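You operate a simulated robot arm through the tools that you are given. There is no shell and no other tool.

You run a simulated robot arm. Do the job below in one go: nothing can be reset, and whatever is moved stays where it is left.

## Task
Stir the settled barrel even, then pump one stroke into the grey cup.
Fine: slide the cup out again.

Only the result counts: the job must be done as asked and must still hold three seconds after the hand-in. Knocking over, shifting, dropping, spilling or breaking anything else fails it.

## Robot
A 6-joint arm with a two-finger parallel gripper, fixed in place. Base frame: the origin is on the floor under the middle of its stand, x ahead of it, y to its left, z up; the work surface is at about z = 900. Lengths are in mm, angles in degrees, forces in N, time in s.
With the tool pointing down near the work surface it reaches from about 360 to 760 mm from the base axis. Its first joint turns from -66.0 to 66.0 degrees. Payload 2.45 kg.
Tool frame: the origin (TCP) lies between the finger pads and is the grasp point; the fingertips stand 24 mm ahead of it; z points along the fingers, y is the line along which they close. The gripper opens to 68 mm. The fingers are 17 mm wide and 10 mm thick; the gripper's body (40 by 70 mm) begins 41 mm behind the TCP.
Orientation is that of the tool frame in the base frame, as a unit quaternion [x, y, z, w]. With the fingers straight down and closing along the base's y, the tool's x points along the base's -x, its y along +y and its z along -z.

## Interface
- The arm moves only by the tool drive_tool. Its argument "moves" is a list of rows, each a list of 3 entries, a list of its own where there are three numbers: the shift along the base's x, y, z in units of 150 mm (1.0 is 150 mm), then the turn, a rotation vector about the base's x, y, z in units of 120 degrees (1.0 is 120 degrees), then the gripper command, from -1 (fully open) to 1 (shut), values between in proportion. In form: [[[dx, dy, dz], [rx, ry, rz], jaw], ...]. A call has 1 to 20 rows; each row is the pose to reach, as a shift and turn from the pose commanded when the call began. A call with a number of a shift or a turn outside -1 to 1 is refused whole. Each row takes 0.2 s and may step no farther than 50 mm and 8.6 degrees from the row before; otherwise, or with a gripper value out of range, the whole call is refused. Where a pose cannot be reached the arm comes as near as it can. A force on the tool above 60 N (or 10 N above the force at the start of the call, whichever is more), or a blocked arm, ends the call early, and 0.2 s more pass. Each finger travels about 108 mm/s and halts on what it meets, pressing with about 26 N; the grip force reading is that of the motor and also rises with nothing between the fingers. The clock runs only during rows and for 0.2 s after the last one: add rows that repeat a pose to give the fingers time. It gives the time, the measured TCP pose, the force on the tool (base axes), the opening and the grip force at its end, in the units of the frame above (readings bear some noise), with the torque about the TCP (base axes, N m) and any sound that the robot's microphone picked up.
- Cameras (640 x 400 px; columns grow to the right, rows downward): "scene" is fixed at [158.7, 398.7, 1491.5]; the picture's right is [-0.86, -0.52, 0.00], its down [-0.16, 0.27, -0.95] and it looks along [0.49, -0.81, -0.31] (base axes); focal length 270 px, centre (320, 200). "wrist" rides on the gripper at [84, 11, -75] in the tool frame; the picture's right is [-0.13, 0.99, 0.00], its down [-0.60, -0.08, -0.79] and it looks along [-0.79, -0.10, 0.61] (tool axes); focal length 251 px, centre (320, 200). There is no depth. A picture from a camera that has moved, and an enlarged one, comes with that camera's place and axes in the base frame and with its lens.
- capture(camera): a new picture of that camera. No time passes.
- close_up(camera, box): a new picture of the part [left, top, right, bottom] of that camera's present view, enlarged. No time passes.
- close_job(): hands the job in; it is judged then, once.

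Nothing tells you positions but the pictures and the camera data. Unless the task says otherwise, let go and move clear before handing in.

The tools are called after "Call:" as a command line: name --argument value ..., lists and objects as JSON in quotes. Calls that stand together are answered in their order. drive_tool: Moves the arm, as the interface text tells. Its arguments: {"type":"object","properties":{"moves":{"type":"array","items":{"type":"array"}}},"required":["moves"]} The other tools are called the same way: capture (camera) takes a picture; close_up (camera, box) takes an enlarged picture of a part of a camera's view; close_job () hands the job in.

At the start:

```text
time_s: 0.0
tcp_pos: [453.9, -4.4, 1386.0]
tool_rot: [0.0, 1.0, 0.0, 0.0]
force: [0.2, -0.8, -0.1]
moment: [0.03, 0.0, 0.0]
finger_gap: 67.8
finger_force: 0.0
```

scene: 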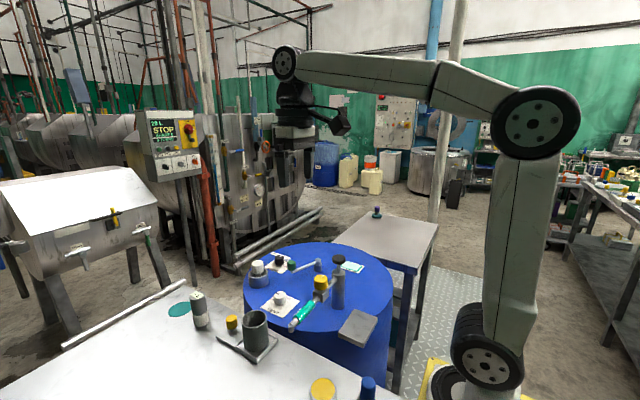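
wrist: 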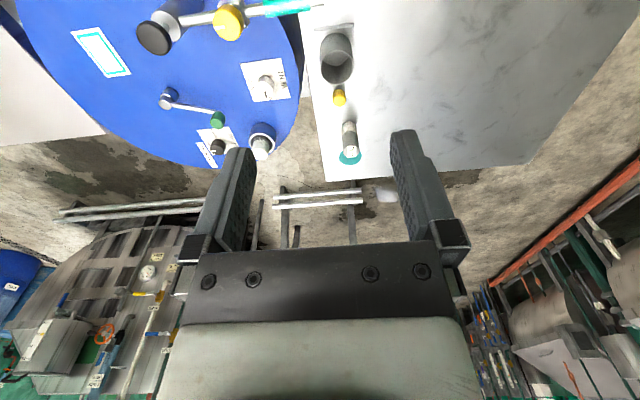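

I see a blue barrel top with several fittings, a white table in front with a grey cup on some sort of slide, and other small items. I'll look closer before moving anything.

Call:
close_up --camera "scene" --box '[230, 230, 410, 350]'

Call:
close_up --camera "scene" --box '[150, 270, 310, 380]'

Call:
close_up --camera "wrist" --box '[40, 0, 380, 200]'

Call:
close_up --camera "scene" --box '[280, 350, 420, 400]'

Call:
close_up --camera "scene" --box '[120, 80, 220, 190]'

```text
3.33 times, centred on (320, 290) of scene
camera zoom: at [158.7, 398.7, 1491.5], right [-0.86, -0.52, 0.0], down [-0.16, 0.27, -0.95], along [0.49, -0.81, -0.31], focal length 900 px, centre (320, -100)
```

zoom: 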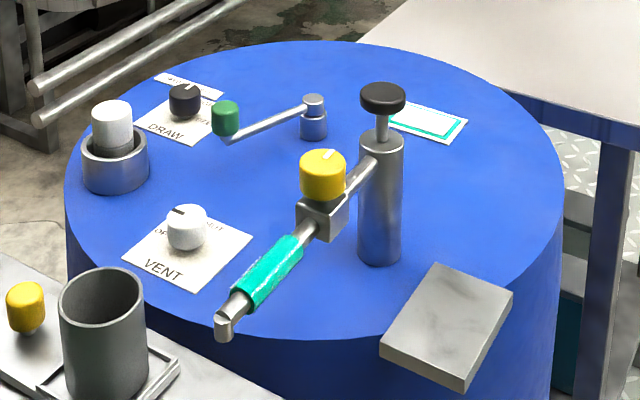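

```text
3.64 times, centred on (230, 325) of scene
camera zoom: at [158.7, 398.7, 1491.5], right [-0.86, -0.52, 0.0], down [-0.16, 0.27, -0.95], along [0.49, -0.81, -0.31], focal length 982 px, centre (647, -254)
```

zoom: 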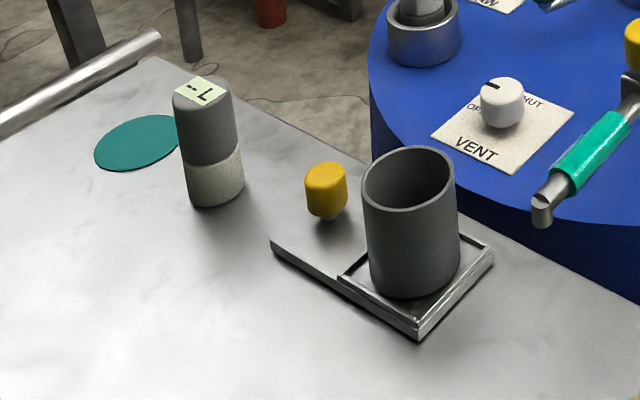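

```text
1.88 times, centred on (210, 100) of wrist
camera zoom: at [369.4, 8.0, 1459.7], right [0.13, 0.99, 0.0], down [0.6, -0.08, 0.79], along [0.79, -0.1, -0.61], focal length 473 px, centre (527, 388)
```

zoom: 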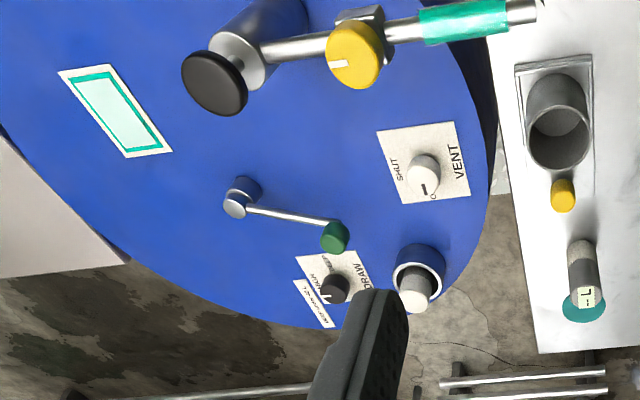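

```text
4.57 times, centred on (350, 375) of scene
camera zoom: at [158.7, 398.7, 1491.5], right [-0.86, -0.52, 0.0], down [-0.16, 0.27, -0.95], along [0.49, -0.81, -0.31], focal length 1234 px, centre (183, -600)
```

zoom: 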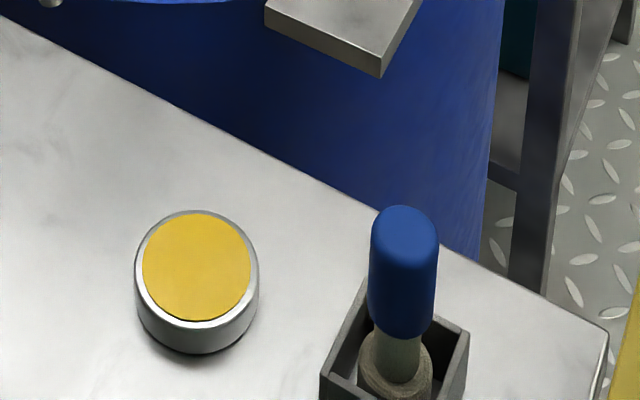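

```text
3.64 times, centred on (170, 135) of scene
camera zoom: at [158.7, 398.7, 1491.5], right [-0.86, -0.52, 0.0], down [-0.16, 0.27, -0.95], along [0.49, -0.81, -0.31], focal length 982 px, centre (866, 436)
```

zoom: 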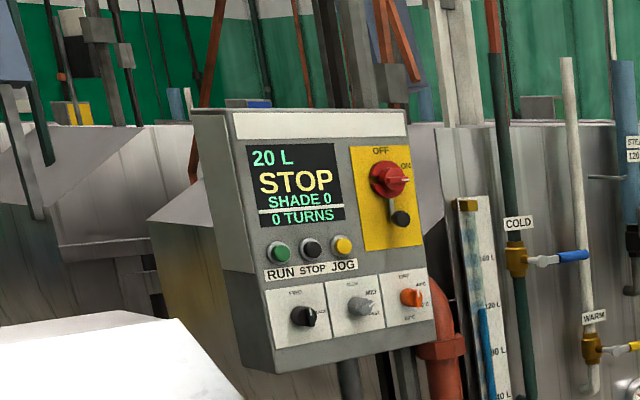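

The drum top and the table both work out at about z = 900, with the crank pivot near (640, -378) and the cup tray near (555, 0). I'll zoom in on the fittings and labels to work out how each mechanism works.

Call:
close_up --camera "wrist" --box '[180, 100, 280, 170]'

Call:
close_up --camera "wrist" --box '[220, 40, 310, 110]'

Call:
close_up --camera "wrist" --box '[120, 0, 320, 70]'

Call:
close_up --camera "wrist" --box '[300, 0, 400, 170]'

Call:
close_up --camera "wrist" --box '[60, 20, 140, 80]'

Call:
close_up --camera "scene" --box '[240, 245, 310, 290]'

Call:
close_up --camera "scene" --box '[280, 250, 370, 310]'

```text
5.71 times, centred on (230, 135) of wrist
camera zoom: at [369.4, 8.0, 1459.7], right [0.13, 0.99, 0.0], down [0.6, -0.08, 0.79], along [0.79, -0.1, -0.61], focal length 1437 px, centre (834, 571)
```

zoom: 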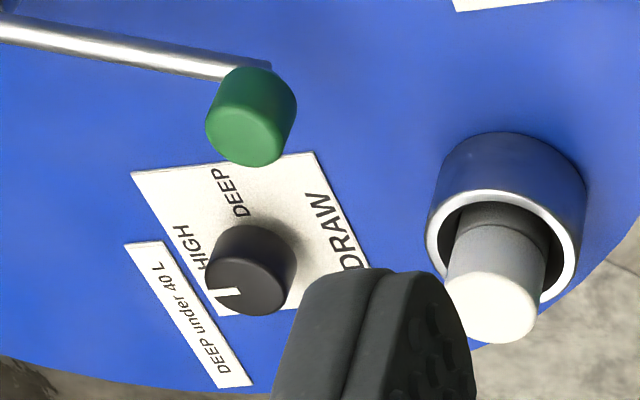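

```text
5.71 times, centred on (265, 75) of wrist
camera zoom: at [369.4, 8.0, 1459.7], right [0.13, 0.99, 0.0], down [0.6, -0.08, 0.79], along [0.79, -0.1, -0.61], focal length 1437 px, centre (634, 914)
```

zoom: 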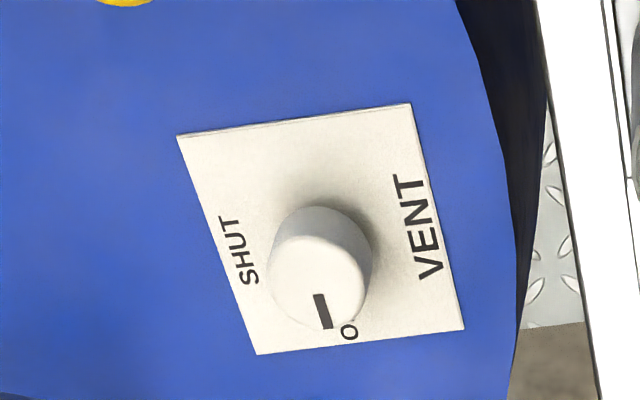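

```text
3.20 times, centred on (220, 35) of wrist
camera zoom: at [369.4, 8.0, 1459.7], right [0.13, 0.99, 0.0], down [0.6, -0.08, 0.79], along [0.79, -0.1, -0.61], focal length 805 px, centre (640, 728)
```

zoom: 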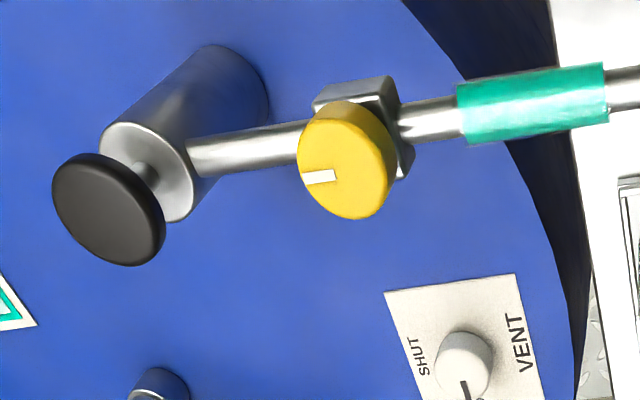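

```text
2.35 times, centred on (350, 85) of wrist
camera zoom: at [369.4, 8.0, 1459.7], right [0.13, 0.99, 0.0], down [0.6, -0.08, 0.79], along [0.79, -0.1, -0.61], focal length 592 px, centre (249, 471)
```

zoom: 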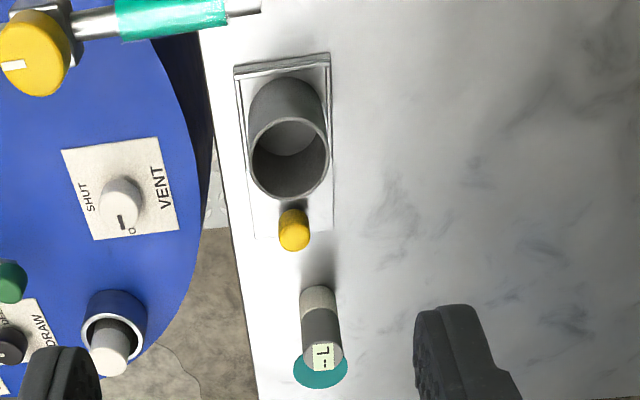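

```text
6.67 times, centred on (100, 50) of wrist
camera zoom: at [369.4, 8.0, 1459.7], right [0.13, 0.99, 0.0], down [0.6, -0.08, 0.79], along [0.79, -0.1, -0.61], focal length 1676 px, centre (1787, 1200)
```

zoom: 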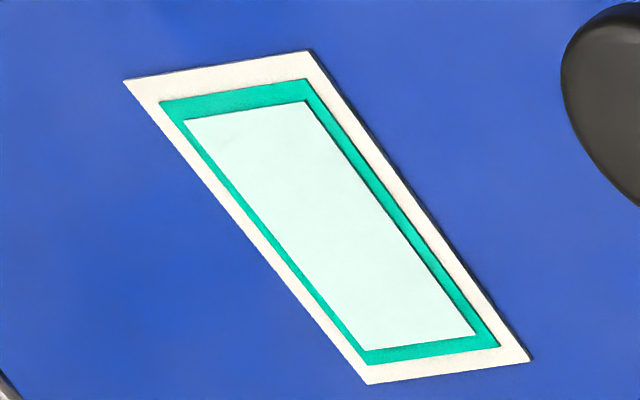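

```text
8.89 times, centred on (275, 268) of scene
camera zoom: at [158.7, 398.7, 1491.5], right [-0.86, -0.52, 0.0], down [-0.16, 0.27, -0.95], along [0.49, -0.81, -0.31], focal length 2400 px, centre (720, -400)
```

zoom: 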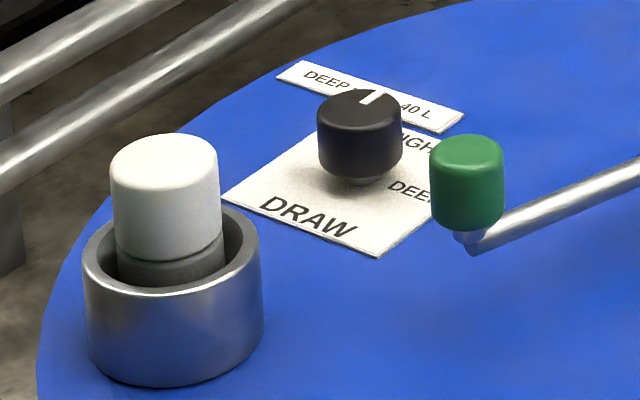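

```text
6.67 times, centred on (325, 280) of scene
camera zoom: at [158.7, 398.7, 1491.5], right [-0.86, -0.52, 0.0], down [-0.16, 0.27, -0.95], along [0.49, -0.81, -0.31], focal length 1800 px, centre (287, -333)
```

zoom: 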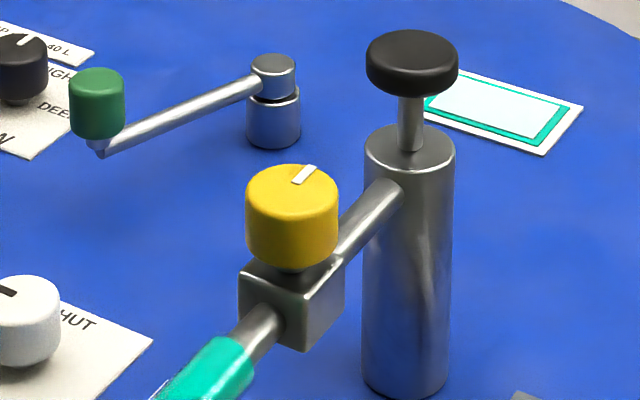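

The drum has a crank stirrer, a DRAW selector (HIGH/DEEP, with a note "DEEP under 40 L"), a VENT knob, a pump with a yellow valve on its spout, and a "--L" device that looks like a level gauge. I'll check the background panel, the gauge and the other loose items next.

Call:
close_up --camera "scene" --box '[145, 105, 210, 180]'

Call:
close_up --camera "scene" --box '[160, 285, 250, 345]'

Call:
close_up --camera "scene" --box '[330, 190, 400, 300]'

Call:
close_up --camera "scene" --box '[220, 80, 320, 230]'

Call:
close_up --camera "scene" --box '[320, 80, 480, 180]'

Call:
close_up --camera "scene" --box '[0, 160, 220, 400]'

```text
5.33 times, centred on (178, 142) of scene
camera zoom: at [158.7, 398.7, 1491.5], right [-0.86, -0.52, 0.0], down [-0.16, 0.27, -0.95], along [0.49, -0.81, -0.31], focal length 1440 px, centre (1080, 507)
```

zoom: 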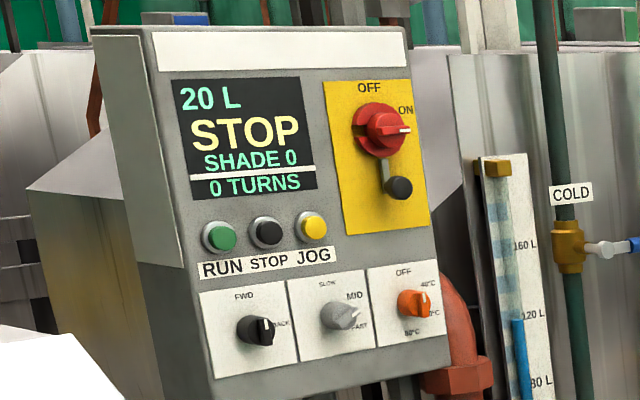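

```text
6.67 times, centred on (205, 315) of scene
camera zoom: at [158.7, 398.7, 1491.5], right [-0.86, -0.52, 0.0], down [-0.16, 0.27, -0.95], along [0.49, -0.81, -0.31], focal length 1800 px, centre (1087, -567)
```

zoom: 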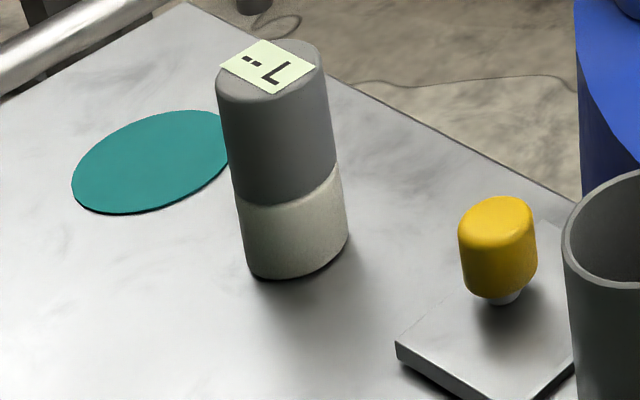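

```text
3.64 times, centred on (365, 245) of scene
camera zoom: at [158.7, 398.7, 1491.5], right [-0.86, -0.52, 0.0], down [-0.16, 0.27, -0.95], along [0.49, -0.81, -0.31], focal length 982 px, centre (156, 36)
```

zoom: 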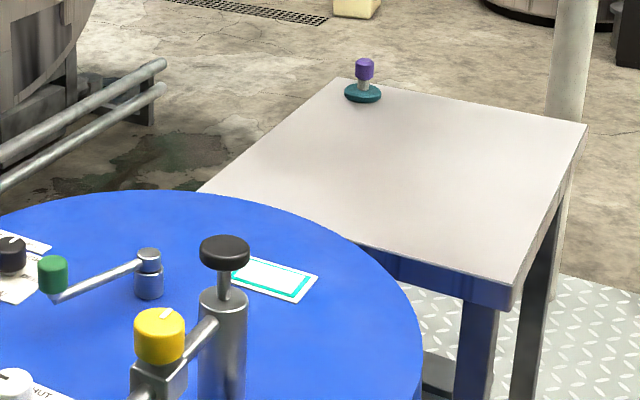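

```text
2.67 times, centred on (270, 155) of scene
camera zoom: at [158.7, 398.7, 1491.5], right [-0.86, -0.52, 0.0], down [-0.16, 0.27, -0.95], along [0.49, -0.81, -0.31], focal length 720 px, centre (453, 320)
```

zoom: 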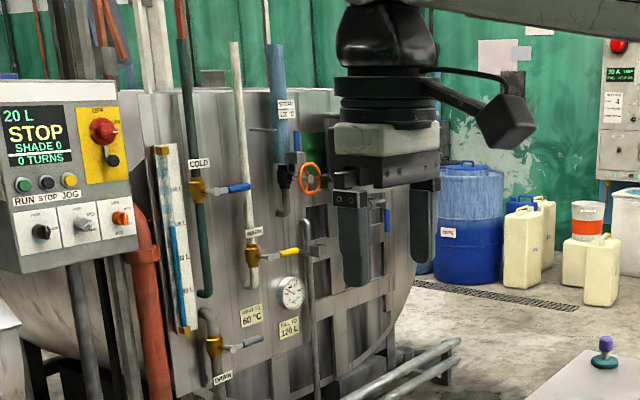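

```text
4.00 times, centred on (400, 130) of scene
camera zoom: at [158.7, 398.7, 1491.5], right [-0.86, -0.52, 0.0], down [-0.16, 0.27, -0.95], along [0.49, -0.81, -0.31], focal length 1080 px, centre (0, 480)
```

zoom: 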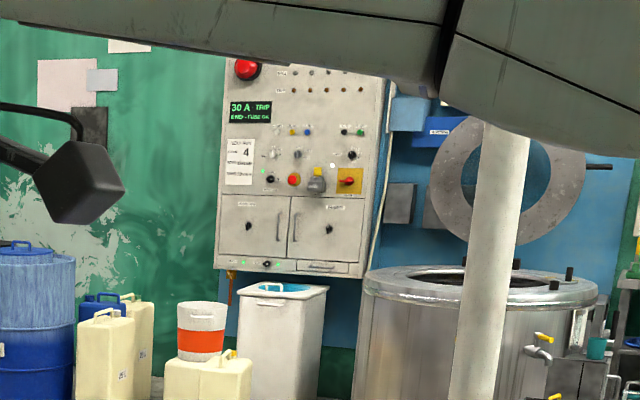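

```text
1.67 times, centred on (110, 280) of scene
camera zoom: at [158.7, 398.7, 1491.5], right [-0.86, -0.52, 0.0], down [-0.16, 0.27, -0.95], along [0.49, -0.81, -0.31], focal length 450 px, centre (670, 67)
```

zoom: 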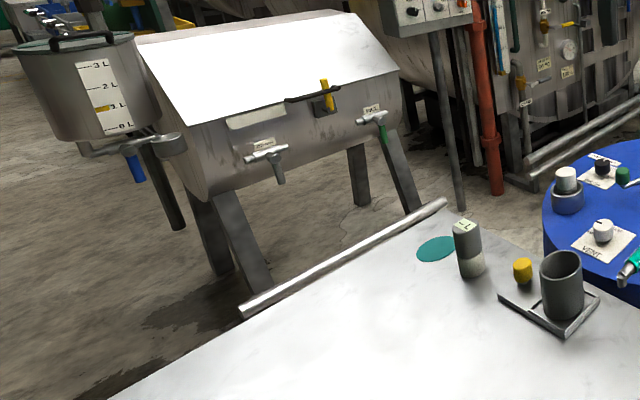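

The background panel belongs to a different machine, so I'm ignoring it. The tray slides along x by its yellow knob, the spout tip is near (485, -4, 1005) and the pump is at (480, -243). I'll move the wrist camera over to inspect the drum top from nearby, staying well above everything.

Call:
drive_tool --moves '[[[-0.04, -0.19, -0.2], [0, 0, -0.033], -1], [[-0.08, -0.38, -0.4], [0, 0, -0.067], -1], [[-0.12, -0.57, -0.6], [0, 0, -0.1], -1], [[-0.16, -0.76, -0.8], [0, 0, -0.133], -1], [[-0.2, -0.95, -1.0], [0, 0, -0.167], -1], [[-0.2, -0.95, -1.0], [0, 0, -0.167], -1]]'

```text
time_s: 1.4
tcp_pos: [423.7, -147.0, 1235.3]
tool_rot: [0.175, 0.985, 0.0, 0.001]
force: [-0.1, -0.2, -0.2]
moment: [0.01, 0.02, 0.01]
finger_gap: 68.1
finger_force: 0.1
```

The arm moved as commanded, and the tool is now yawed by -20°. I'll take pictures of the drum top.

Call:
capture --camera "wrist"

Call:
capture --camera "scene"

```text
taken
camera wrist: at [348.2, -106.9, 1309.4], right [0.46, 0.89, 0.0], down [0.54, -0.28, 0.79], along [0.7, -0.37, -0.61], focal length 251 px, centre (320, 200)
```

wrist: 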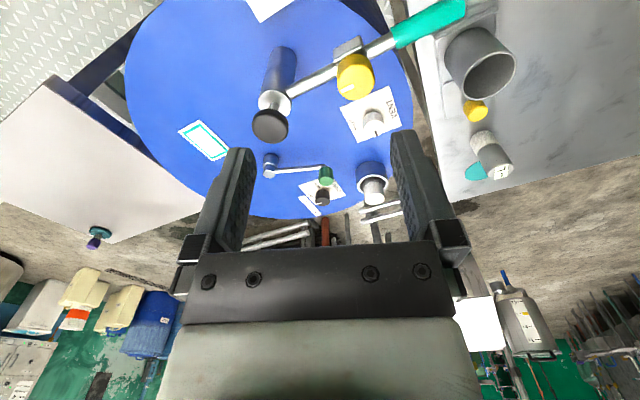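

```text
taken
```

scene: 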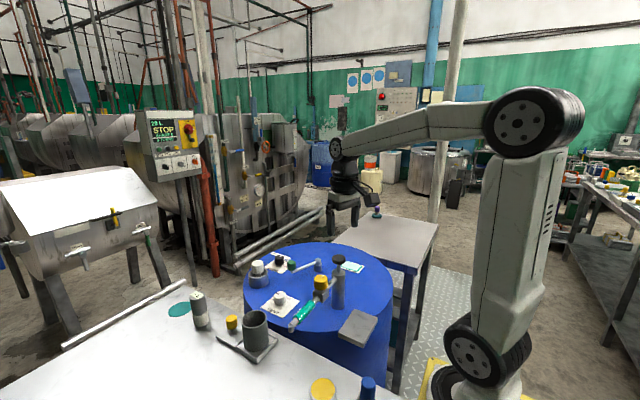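

Call:
close_up --camera "wrist" --box '[240, 70, 420, 220]'

Call:
close_up --camera "wrist" --box '[290, 150, 400, 220]'

Call:
close_up --camera "wrist" --box '[420, 0, 540, 200]'

Call:
close_up --camera "wrist" --box '[165, 20, 400, 170]'

Call:
close_up --camera "wrist" --box '[320, 80, 410, 140]'

```text
2.67 times, centred on (330, 145) of wrist
camera zoom: at [348.2, -106.9, 1309.4], right [0.46, 0.89, 0.0], down [0.54, -0.28, 0.79], along [0.7, -0.37, -0.61], focal length 670 px, centre (293, 347)
```

zoom: 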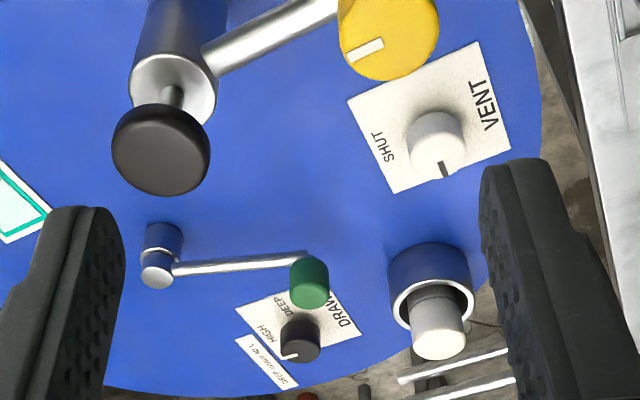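

```text
5.71 times, centred on (345, 185) of wrist
camera zoom: at [348.2, -106.9, 1309.4], right [0.46, 0.89, 0.0], down [0.54, -0.28, 0.79], along [0.7, -0.37, -0.61], focal length 1437 px, centre (177, 286)
```

zoom: 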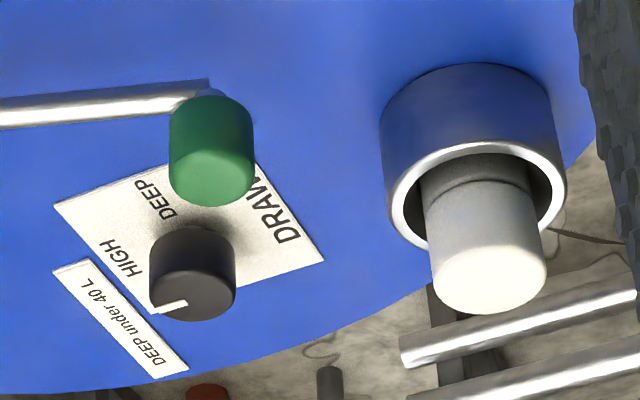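

```text
2.00 times, centred on (480, 100) of wrist
camera zoom: at [348.2, -106.9, 1309.4], right [0.46, 0.89, 0.0], down [0.54, -0.28, 0.79], along [0.7, -0.37, -0.61], focal length 503 px, centre (0, 400)
```

zoom: 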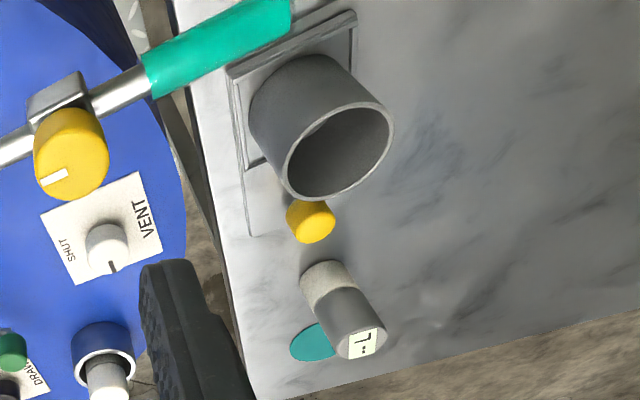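

```text
2.67 times, centred on (282, 95) of wrist
camera zoom: at [348.2, -106.9, 1309.4], right [0.46, 0.89, 0.0], down [0.54, -0.28, 0.79], along [0.7, -0.37, -0.61], focal length 670 px, centre (420, 480)
```

zoom: 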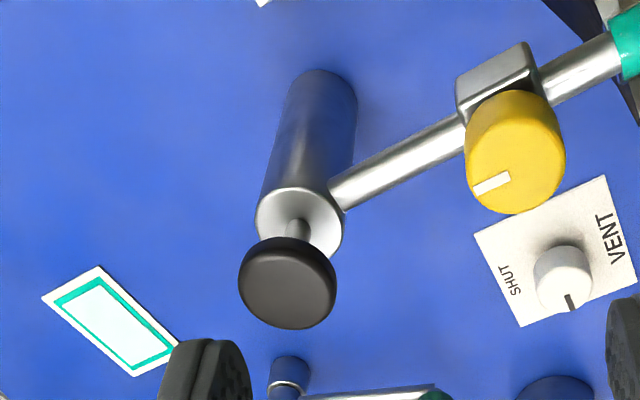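

```text
6.67 times, centred on (365, 110) of wrist
camera zoom: at [348.2, -106.9, 1309.4], right [0.46, 0.89, 0.0], down [0.54, -0.28, 0.79], along [0.7, -0.37, -0.61], focal length 1676 px, centre (20, 800)
```

zoom: 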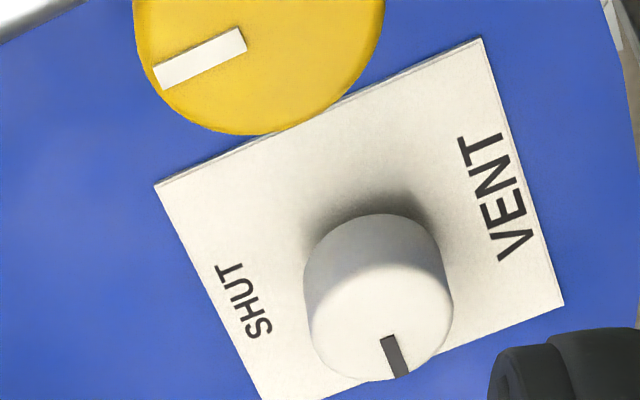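

DRAW is set to HIGH (pointing -y; DEEP is towards -x) and VENT points to OPEN. The panel on the drum has a teal border and a pale centre, which is probably a sight window that shows how even the contents are. I'll go closer to look at the ring with the white-capped cylinder, the DRAW selector and the gauge.

Call:
drive_tool --moves '[[[0.24, -0.016, -0.167], [0, 0, 0.028], -1], [[0.49, -0.03, -0.333], [0, 0, 0.056], -1], [[0.73, -0.047, -0.5], [0, 0, 0.083], -1], [[0.98, -0.06, -0.667], [0, 0, 0.111], -1], [[1.0, -0.08, -0.85], [0, 0, 0.139], -1], [[1.0, -0.1, -1.0], [0, 0, 0.167], -1], [[1.0, -0.1, -1.0], [0, 0, 0.167], -1]]'

```text
time_s: 3.0
tcp_pos: [574.3, -160.4, 1085.7]
tool_rot: [0.001, 1.0, 0.0, 0.0]
force: [0.4, 0.8, -0.5]
moment: [-0.01, 0.03, -0.01]
finger_gap: 68.2
finger_force: 0.1
```

Call:
capture --camera "wrist"

Call:
close_up --camera "wrist" --box '[240, 100, 400, 260]'

```text
taken
camera wrist: at [489.4, -149.4, 1159.4], right [0.13, 0.99, 0.0], down [0.6, -0.08, 0.79], along [0.79, -0.1, -0.61], focal length 251 px, centre (320, 200)
```

wrist: 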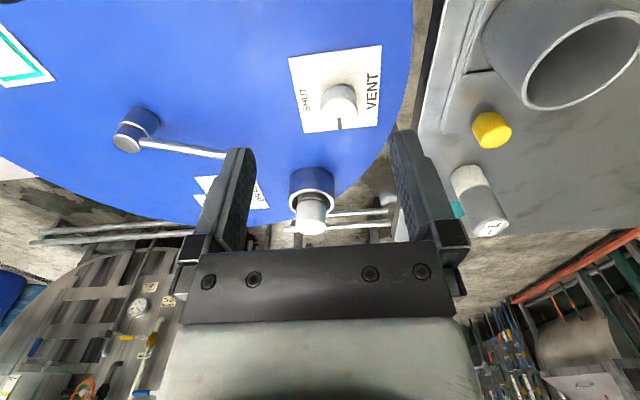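

```text
2.50 times, centred on (320, 180) of wrist
camera zoom: at [489.4, -149.4, 1159.4], right [0.13, 0.99, 0.0], down [0.6, -0.08, 0.79], along [0.79, -0.1, -0.61], focal length 629 px, centre (320, 250)
```

zoom: 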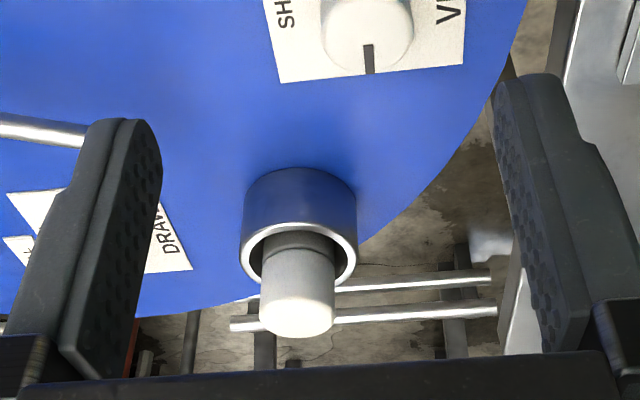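

The white-capped cylinder sits loosely in a socket ring and has about the same diameter as the "--L" gauge, so it looks like a bung in a dip port. I'll zoom in on the plug, gauge, tray and window to check that.

Call:
close_up --camera "wrist" --box '[280, 155, 345, 245]'

Call:
close_up --camera "wrist" --box '[430, 80, 540, 250]'

Call:
close_up --camera "wrist" --box '[0, 20, 160, 160]'

Call:
close_up --camera "scene" --box '[245, 250, 275, 292]'

Call:
close_up --camera "scene" --box '[300, 240, 420, 400]'

```text
4.44 times, centred on (312, 200) of wrist
camera zoom: at [489.4, -149.4, 1159.4], right [0.13, 0.99, 0.0], down [0.6, -0.08, 0.79], along [0.79, -0.1, -0.61], focal length 1118 px, centre (353, 200)
```

zoom: 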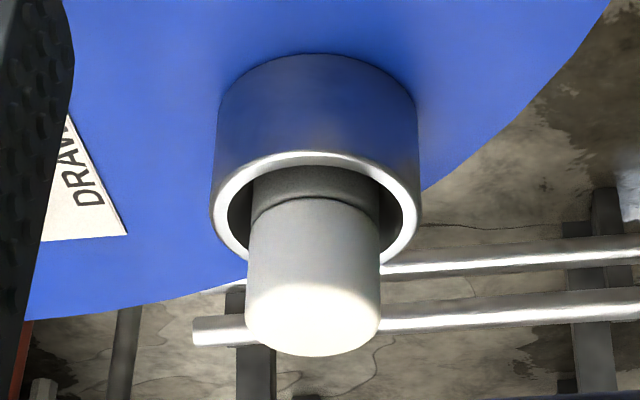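

```text
2.35 times, centred on (485, 165) of wrist
camera zoom: at [489.4, -149.4, 1159.4], right [0.13, 0.99, 0.0], down [0.6, -0.08, 0.79], along [0.79, -0.1, -0.61], focal length 592 px, centre (-68, 282)
```

zoom: 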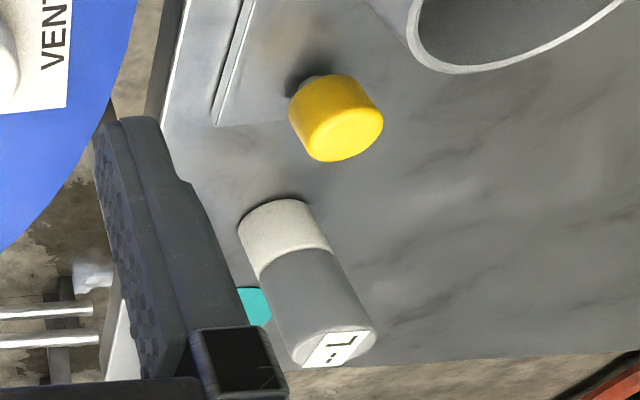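

```text
2.86 times, centred on (80, 90) of wrist
camera zoom: at [489.4, -149.4, 1159.4], right [0.13, 0.99, 0.0], down [0.6, -0.08, 0.79], along [0.79, -0.1, -0.61], focal length 718 px, centre (1006, 514)
```

zoom: 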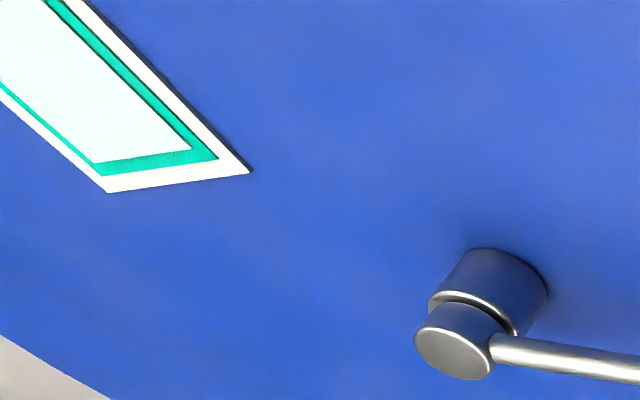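

```text
9.52 times, centred on (260, 271) of scene
camera zoom: at [158.7, 398.6, 1491.5], right [-0.86, -0.52, 0.0], down [-0.16, 0.27, -0.95], along [0.49, -0.81, -0.31], focal length 2572 px, centre (891, -476)
```

zoom: 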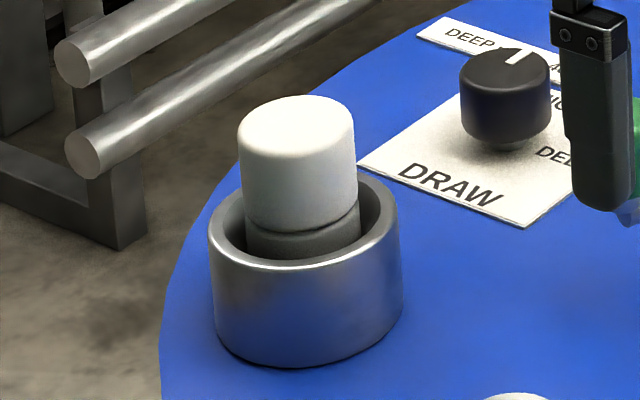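

```text
2.50 times, centred on (360, 320) of scene
camera zoom: at [158.7, 398.6, 1491.5], right [-0.86, -0.52, 0.0], down [-0.16, 0.27, -0.95], along [0.49, -0.81, -0.31], focal length 675 px, centre (220, -100)
```

zoom: 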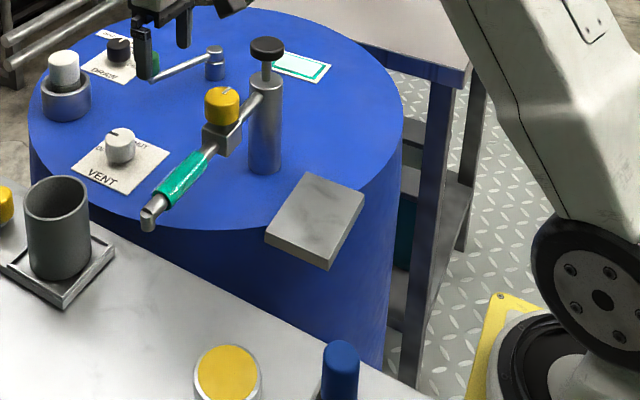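

The bung and gauge have matching diameters of about 45 mm, so I expect the gauge goes in the port once the bung is out, and its reading decides between HIGH and DEEP. First I'll bring the tilted gripper near the bung at about (777, -200) and check the view and the reach.

Call:
drive_tool --moves '[[[0.195, -0.04, -0.014], [-0.0063, -0.0497, -0.0234], -1], [[0.39, -0.08, -0.028], [-0.0126, -0.0995, -0.0469], -1], [[0.585, -0.12, -0.042], [-0.0188, -0.1492, -0.0703], -1], [[0.78, -0.16, -0.056], [-0.0251, -0.199, -0.0938], -1], [[0.973, -0.2, -0.07], [-0.0314, -0.2487, -0.1172], -1], [[0.973, -0.2, -0.07], [-0.0314, -0.2487, -0.1172], -1]]'

```text
time_s: 4.4
tcp_pos: [720.1, -191.2, 1076.4]
tool_rot: [0.121, 0.958, -0.033, 0.258]
force: [0.6, -0.3, -0.5]
moment: [-0.01, 0.01, -0.01]
finger_gap: 68.0
finger_force: 0.0
```

Call:
capture --camera "wrist"

Call:
capture --camera "scene"

```text
taken
camera wrist: at [615.8, -152.3, 1097.0], right [0.36, 0.93, 0.07], down [0.1, -0.11, 0.99], along [0.93, -0.34, -0.13], focal length 251 px, centre (320, 200)
```

wrist: 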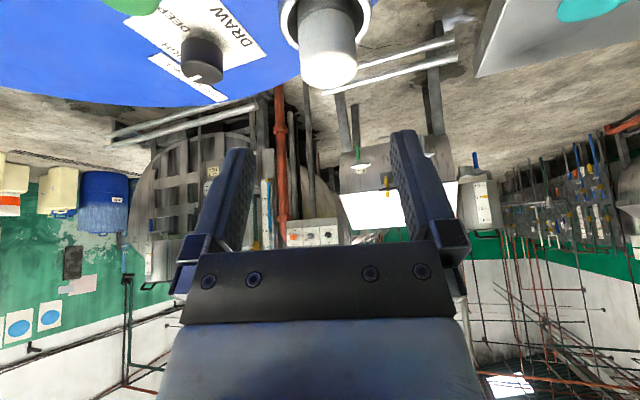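

```text
taken
```

scene: 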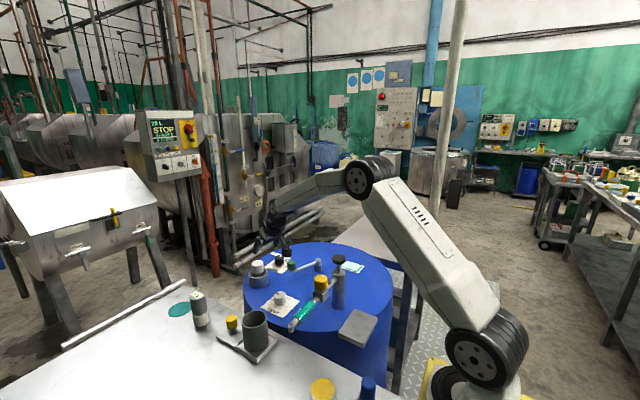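

The tilted pose is reachable. I'll zoom in on the bung from here to refine its position.

Call:
close_up --camera "wrist" --box '[240, 0, 420, 110]'

Call:
close_up --camera "wrist" --box '[100, 0, 280, 110]'

Call:
close_up --camera "scene" --box '[230, 190, 370, 300]'

```text
3.56 times, centred on (330, 55) of wrist
camera zoom: at [615.8, -152.3, 1097.0], right [0.36, 0.93, 0.07], down [0.1, -0.11, 0.99], along [0.93, -0.34, -0.13], focal length 894 px, centre (284, 716)
```

zoom: 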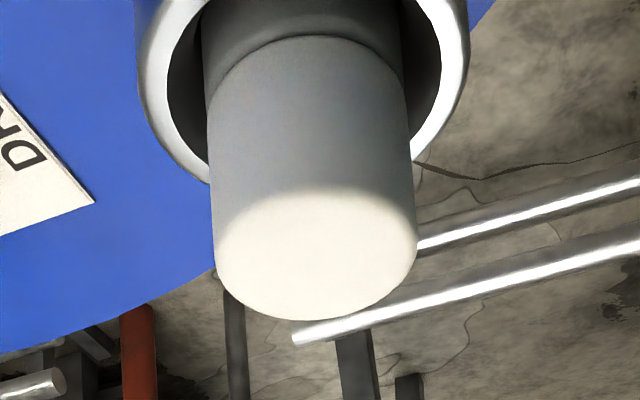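

```text
3.56 times, centred on (190, 55) of wrist
camera zoom: at [615.8, -152.3, 1097.0], right [0.36, 0.93, 0.07], down [0.1, -0.11, 0.99], along [0.93, -0.34, -0.13], focal length 894 px, centre (782, 716)
```

zoom: 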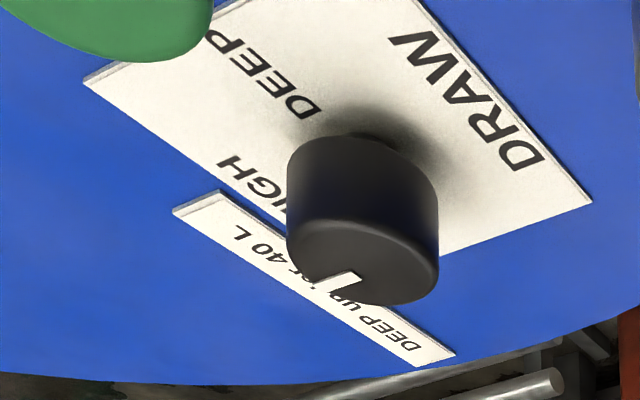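

```text
3.64 times, centred on (300, 245) of scene
camera zoom: at [158.7, 398.7, 1491.5], right [-0.86, -0.52, 0.0], down [-0.16, 0.27, -0.95], along [0.49, -0.81, -0.31], focal length 982 px, centre (393, 36)
```

zoom: 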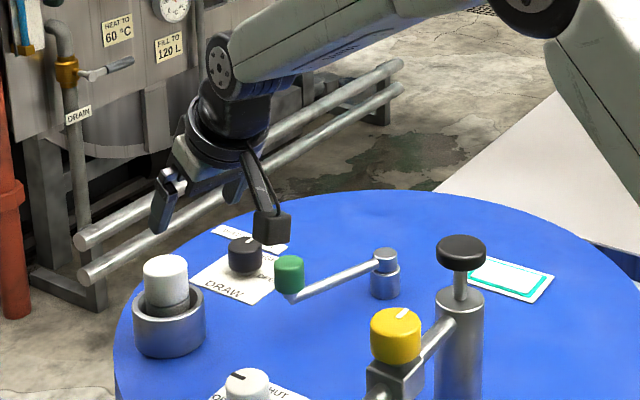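

The bung is at about (775, -198, top 983). I'll lower the open fingers around its white cap and stop halfway to check the alignment.

Call:
drive_tool --moves '[[[0.19, -0.024, -0.12], [0, 0, 0], -1], [[0.366, -0.0487, -0.2427], [0, 0, 0], -1], [[0.366, -0.0487, -0.38], [0, 0, 0], -1], [[0.366, -0.0487, -0.5], [0, 0, 0], -1], [[0.366, -0.0487, -0.5], [0, 0, 0], -1]]'

Call:
capture --camera "wrist"

Call:
close_up --camera "scene" --box '[220, 220, 320, 300]'

```text
time_s: 5.6
tcp_pos: [773.6, -198.7, 1000.2]
tool_rot: [0.121, 0.958, -0.033, 0.257]
force: [-0.8, 0.4, -1.2]
moment: [0.0, 0.02, -0.01]
finger_gap: 68.1
finger_force: 0.0
```

```text
taken
camera wrist: at [670.8, -160.0, 1022.8], right [0.35, 0.93, 0.07], down [0.1, -0.11, 0.99], along [0.93, -0.34, -0.13], focal length 251 px, centre (320, 200)
```

wrist: 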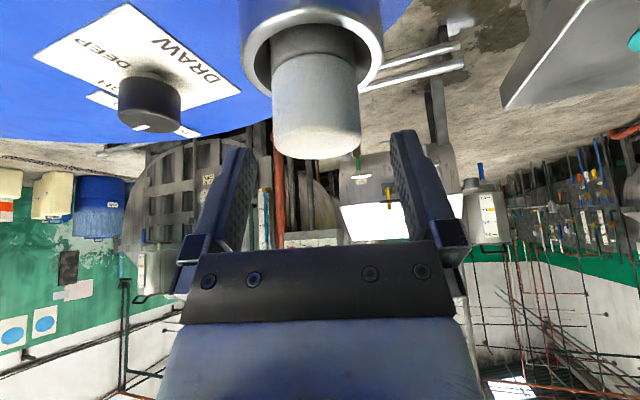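

```text
5.00 times, centred on (270, 260) of scene
camera zoom: at [158.7, 398.7, 1491.5], right [-0.86, -0.52, 0.0], down [-0.16, 0.27, -0.95], along [0.49, -0.81, -0.31], focal length 1350 px, centre (570, -100)
```

zoom: 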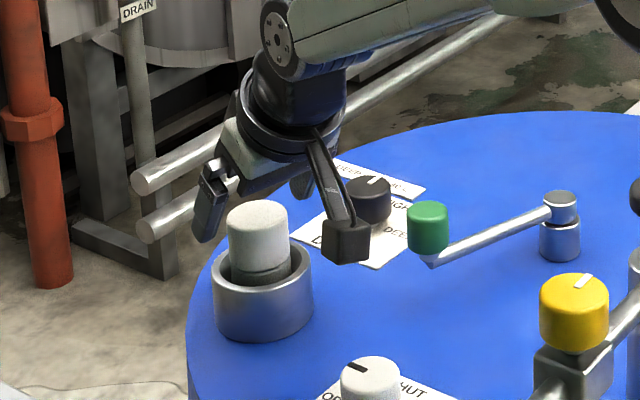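

The bung is centred between the fingers. I'll lower the last 23 mm, close on the cap, then try a very small lift to see whether it's loose.

Call:
drive_tool --moves '[[[0.02, -0.005, -0.08], [0, 0, 0], -1], [[0.02, -0.005, -0.153], [0, 0, 0], -1], [[0.02, -0.005, -0.153], [0, 0, 0], -1]]'

Call:
capture --camera "wrist"

Call:
close_up --camera "scene" --box '[220, 220, 320, 300]'

```text
time_s: 6.4
tcp_pos: [777.7, -199.0, 977.5]
tool_rot: [0.121, 0.958, -0.033, 0.258]
force: [0.0, 0.3, 1.1]
moment: [0.0, -0.01, -0.04]
finger_gap: 67.9
finger_force: 0.0
```

```text
taken
camera wrist: at [673.3, -160.6, 999.4], right [0.35, 0.93, 0.07], down [0.1, -0.11, 0.99], along [0.93, -0.34, -0.13], focal length 251 px, centre (320, 200)
```

wrist: 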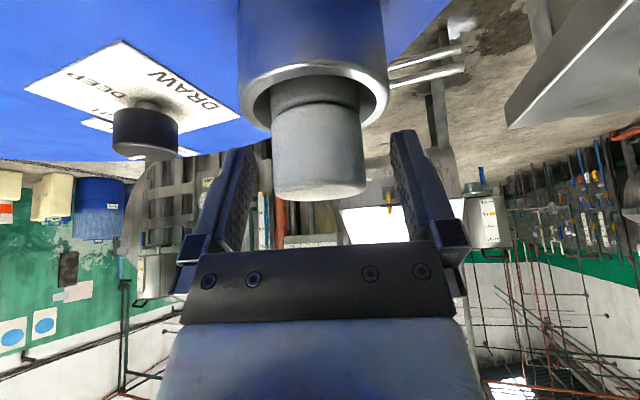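

```text
5.00 times, centred on (270, 260) of scene
camera zoom: at [158.7, 398.7, 1491.5], right [-0.86, -0.52, 0.0], down [-0.16, 0.27, -0.95], along [0.49, -0.81, -0.31], focal length 1350 px, centre (570, -100)
```

zoom: 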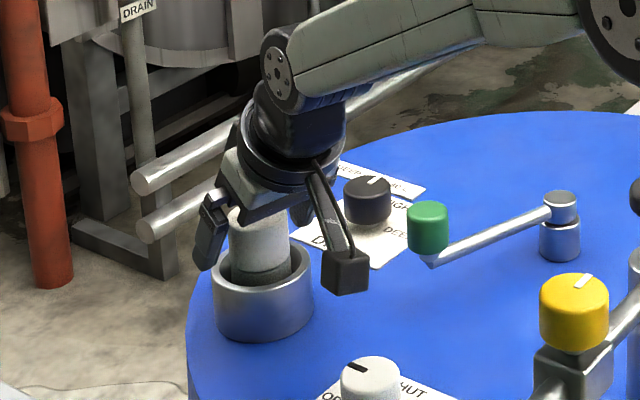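

The cap is between the pads. I'll close the fingers and lift 8 mm to test it.

Call:
drive_tool --moves '[[[0, 0, 0], [0, 0, 0], 1], [[0, 0, 0], [0, 0, 0], 1], [[0, 0, 0], [0, 0, 0], 1], [[0, 0, 0.02], [0, 0, 0], 1], [[0, 0, 0.05], [0, 0, 0], 1], [[0, 0, 0.05], [0, 0, 0], 1]]'

Call:
capture --camera "wrist"

Call:
close_up --camera "scene" --box '[220, 220, 320, 300]'

```text
time_s: 7.8
tcp_pos: [777.7, -198.9, 985.0]
tool_rot: [0.121, 0.958, -0.032, 0.257]
force: [0.3, -0.7, -0.9]
moment: [-0.02, 0.01, 0.0]
finger_gap: 40.1
finger_force: 25.9
```

```text
taken
camera wrist: at [673.1, -160.2, 1006.7], right [0.35, 0.93, 0.06], down [0.1, -0.11, 0.99], along [0.93, -0.34, -0.13], focal length 251 px, centre (320, 200)
```

wrist: 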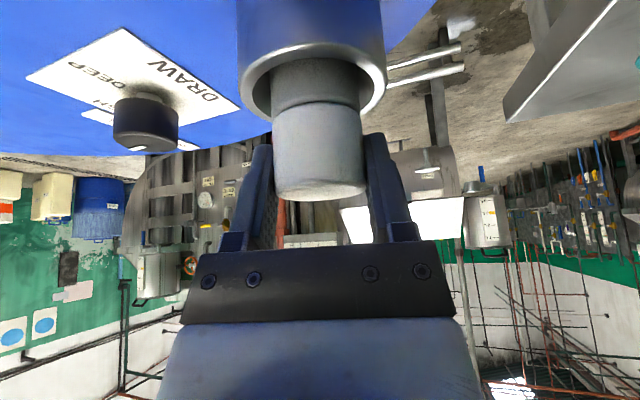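

```text
5.00 times, centred on (270, 260) of scene
camera zoom: at [158.7, 398.6, 1491.5], right [-0.86, -0.52, 0.0], down [-0.16, 0.27, -0.95], along [0.49, -0.81, -0.31], focal length 1350 px, centre (570, -100)
```

zoom: 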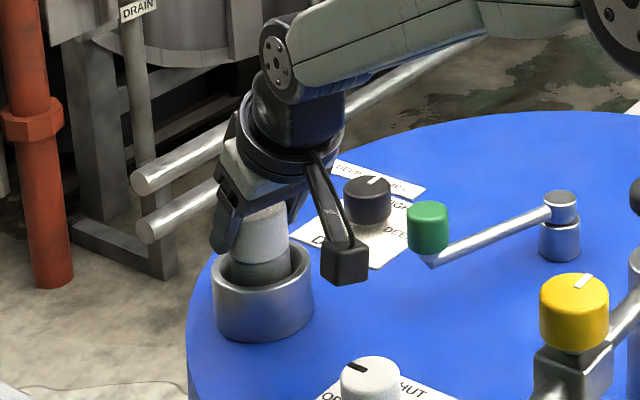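

The bung came up freely (40 mm diameter, almost no weight), so it's a loose plug. I'll lift it clear and look at it and the port underneath.

Call:
drive_tool --moves '[[[0, 0, 0.15], [0, 0, 0], 1], [[0, 0, 0.3], [0, 0, 0], 1], [[0, 0, 0.45], [0, 0, 0], 1], [[0, 0, 0.6], [0, 0, 0], 1], [[0, 0, 0.6], [0, 0, 0], 1]]'

Call:
capture --camera "wrist"

Call:
close_up --camera "scene" --box '[220, 220, 320, 300]'

```text
time_s: 9.0
tcp_pos: [777.1, -199.8, 1074.0]
tool_rot: [0.121, 0.958, -0.033, 0.256]
force: [0.8, -0.2, -1.8]
moment: [0.02, -0.01, 0.0]
finger_gap: 40.0
finger_force: 25.8
```

```text
taken
camera wrist: at [673.2, -161.2, 1096.9], right [0.35, 0.93, 0.06], down [0.1, -0.11, 0.99], along [0.93, -0.34, -0.13], focal length 251 px, centre (320, 200)
```

wrist: 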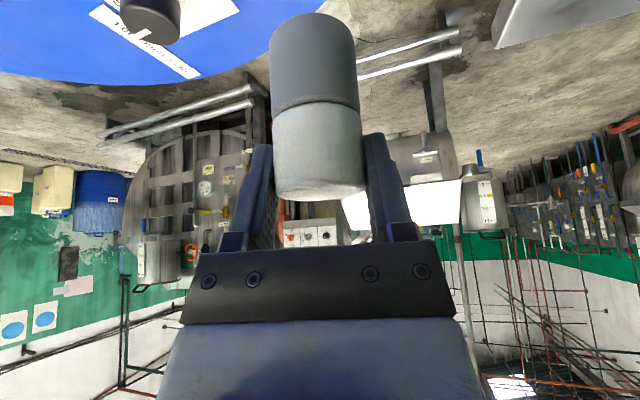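

```text
5.00 times, centred on (270, 260) of scene
camera zoom: at [158.7, 398.6, 1491.5], right [-0.86, -0.52, 0.0], down [-0.16, 0.27, -0.95], along [0.49, -0.81, -0.31], focal length 1350 px, centre (570, -100)
```

zoom: 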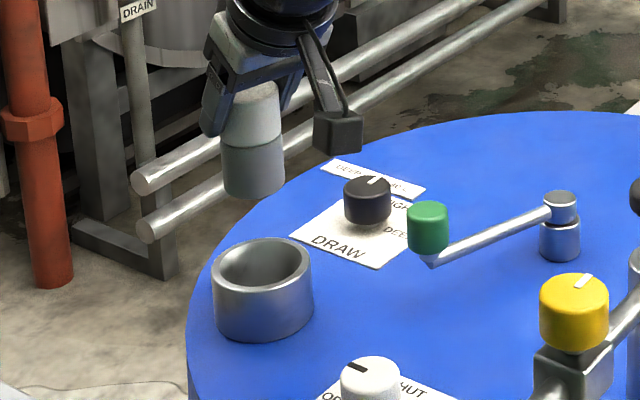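

The bung is a plain cylinder about 82 mm tall, so its bottom is about 77 mm below the TCP. I'll park it upright on a clear patch of the white table near (690, 130), keeping it away from the gauge, tray and cup.

Call:
drive_tool --moves '[[[-0.06, 0.25, 0.1], [0, 0, 0.0173], 1], [[-0.13, 0.5, 0.16], [0, 0, 0.0346], 1], [[-0.2, 0.75, 0.16], [0, 0, 0.0519], 1], [[-0.27, 1.0, 0.16], [0, 0, 0.0692], 1], [[-0.27, 1.0, 0.16], [0, 0, 0.0692], 1]]'

Call:
drive_tool --moves '[[[-0.08, 0.25, 0], [0, 0, 0.0173], 1], [[-0.16, 0.5, 0], [0, 0, 0.0346], 1], [[-0.24, 0.75, 0], [0, 0, 0.0519], 1], [[-0.31, 1.0, 0], [0, 0, 0.0692], 1], [[-0.31, 1.0, 0], [0, 0, 0.0692], 1]]'

Call:
capture --camera "scene"

Call:
capture --camera "wrist"

```text
time_s: 10.2
tcp_pos: [735.5, -49.0, 1098.2]
tool_rot: [0.051, 0.965, -0.014, 0.259]
force: [-0.4, -1.2, -0.1]
moment: [0.01, 0.02, 0.01]
finger_gap: 39.9
finger_force: 25.8
```

```text
time_s: 11.4
tcp_pos: [689.0, 100.9, 1098.9]
tool_rot: [-0.019, 0.966, 0.005, 0.259]
force: [-0.2, 0.7, -0.2]
moment: [-0.02, 0.05, -0.02]
finger_gap: 40.1
finger_force: 25.9
```

```text
taken
```

scene: 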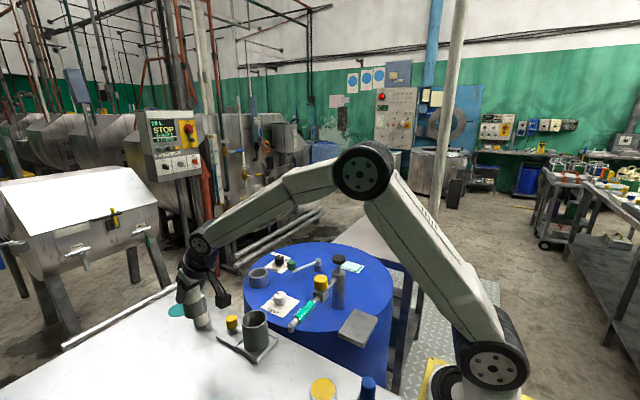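

```text
taken
camera wrist: at [579.0, 108.4, 1120.6], right [0.07, 1.0, 0.07], down [0.13, -0.07, 0.99], along [0.99, -0.06, -0.13], focal length 251 px, centre (320, 200)
```

wrist: 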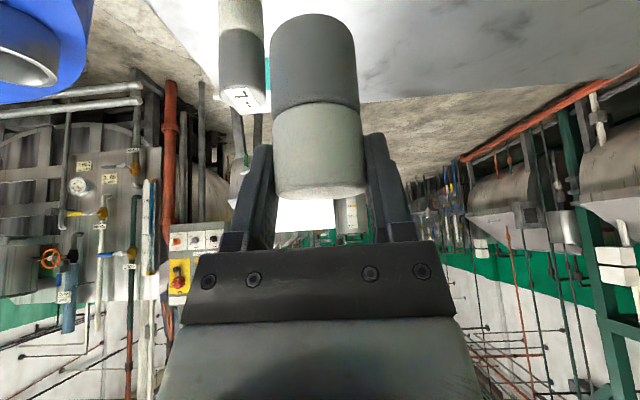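

The path is clear. I'll lower the bung to just above the table and check before touching down.

Call:
drive_tool --moves '[[[0, 0.1, -0.1], [0, 0, 0], 1], [[0, 0.2, -0.3], [0, 0, 0], 1], [[0, 0.2, -0.5], [0, 0, 0], 1], [[0, 0.2, -0.7], [0, 0, 0], 1], [[0, 0.2, -0.77], [0, 0, 0], 1], [[0, 0.2, -0.79], [0, 0, 0], 1], [[0, 0.2, -0.8], [0, 0, 0], 1], [[0, 0.2, -0.8], [0, 0, 0], 1]]'

Call:
close_up --camera "scene" --box '[150, 240, 270, 340]'

```text
time_s: 13.2
tcp_pos: [689.9, 130.6, 978.5]
tool_rot: [-0.018, 0.966, 0.006, 0.259]
force: [-0.6, -0.1, -0.3]
moment: [-0.01, -0.07, -0.01]
finger_gap: 39.9
finger_force: 25.7
```

```text
4.00 times, centred on (210, 290) of scene
camera zoom: at [158.7, 398.7, 1491.5], right [-0.86, -0.52, 0.0], down [-0.16, 0.27, -0.95], along [0.49, -0.81, -0.31], focal length 1080 px, centre (760, -160)
```

zoom: 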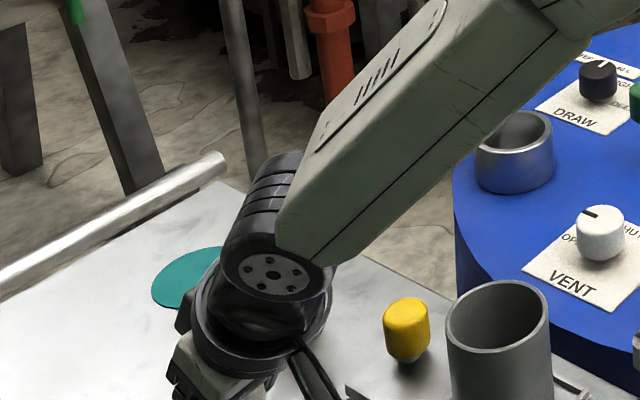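

There's no contact force yet. I'll lower in 1 mm steps until it touches.

Call:
drive_tool --moves '[[[0, 0, -0.007], [0, 0, 0], 1], [[0, 0, -0.013], [0, 0, 0], 1], [[0, 0, -0.013], [0, 0, 0], 1]]'

Call:
capture --camera "wrist"

```text
time_s: 14.0
tcp_pos: [689.2, 130.9, 977.2]
tool_rot: [-0.019, 0.966, 0.005, 0.259]
force: [0.2, 0.9, -1.7]
moment: [0.02, -0.01, 0.0]
finger_gap: 40.1
finger_force: 26.1
```

```text
taken
camera wrist: at [579.3, 138.1, 998.4], right [0.07, 1.0, 0.06], down [0.13, -0.07, 0.99], along [0.99, -0.06, -0.13], focal length 251 px, centre (320, 200)
```

wrist: 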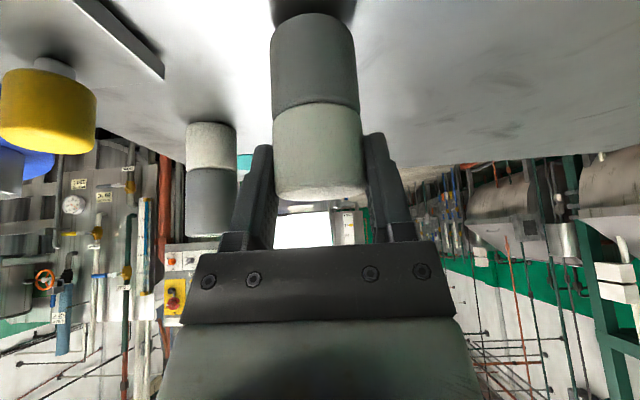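

It's nearly touching, so I'll continue in tiny steps.

Call:
drive_tool --moves '[[[0, 0, -0.007], [0, 0, 0], 1], [[0, 0, -0.013], [0, 0, 0], 1], [[0, 0, -0.013], [0, 0, 0], 1]]'

```text
time_s: 14.8
tcp_pos: [690.6, 130.3, 974.1]
tool_rot: [-0.019, 0.966, 0.005, 0.259]
force: [-0.1, -0.1, -0.9]
moment: [0.0, -0.01, 0.01]
finger_gap: 40.2
finger_force: 26.6
```

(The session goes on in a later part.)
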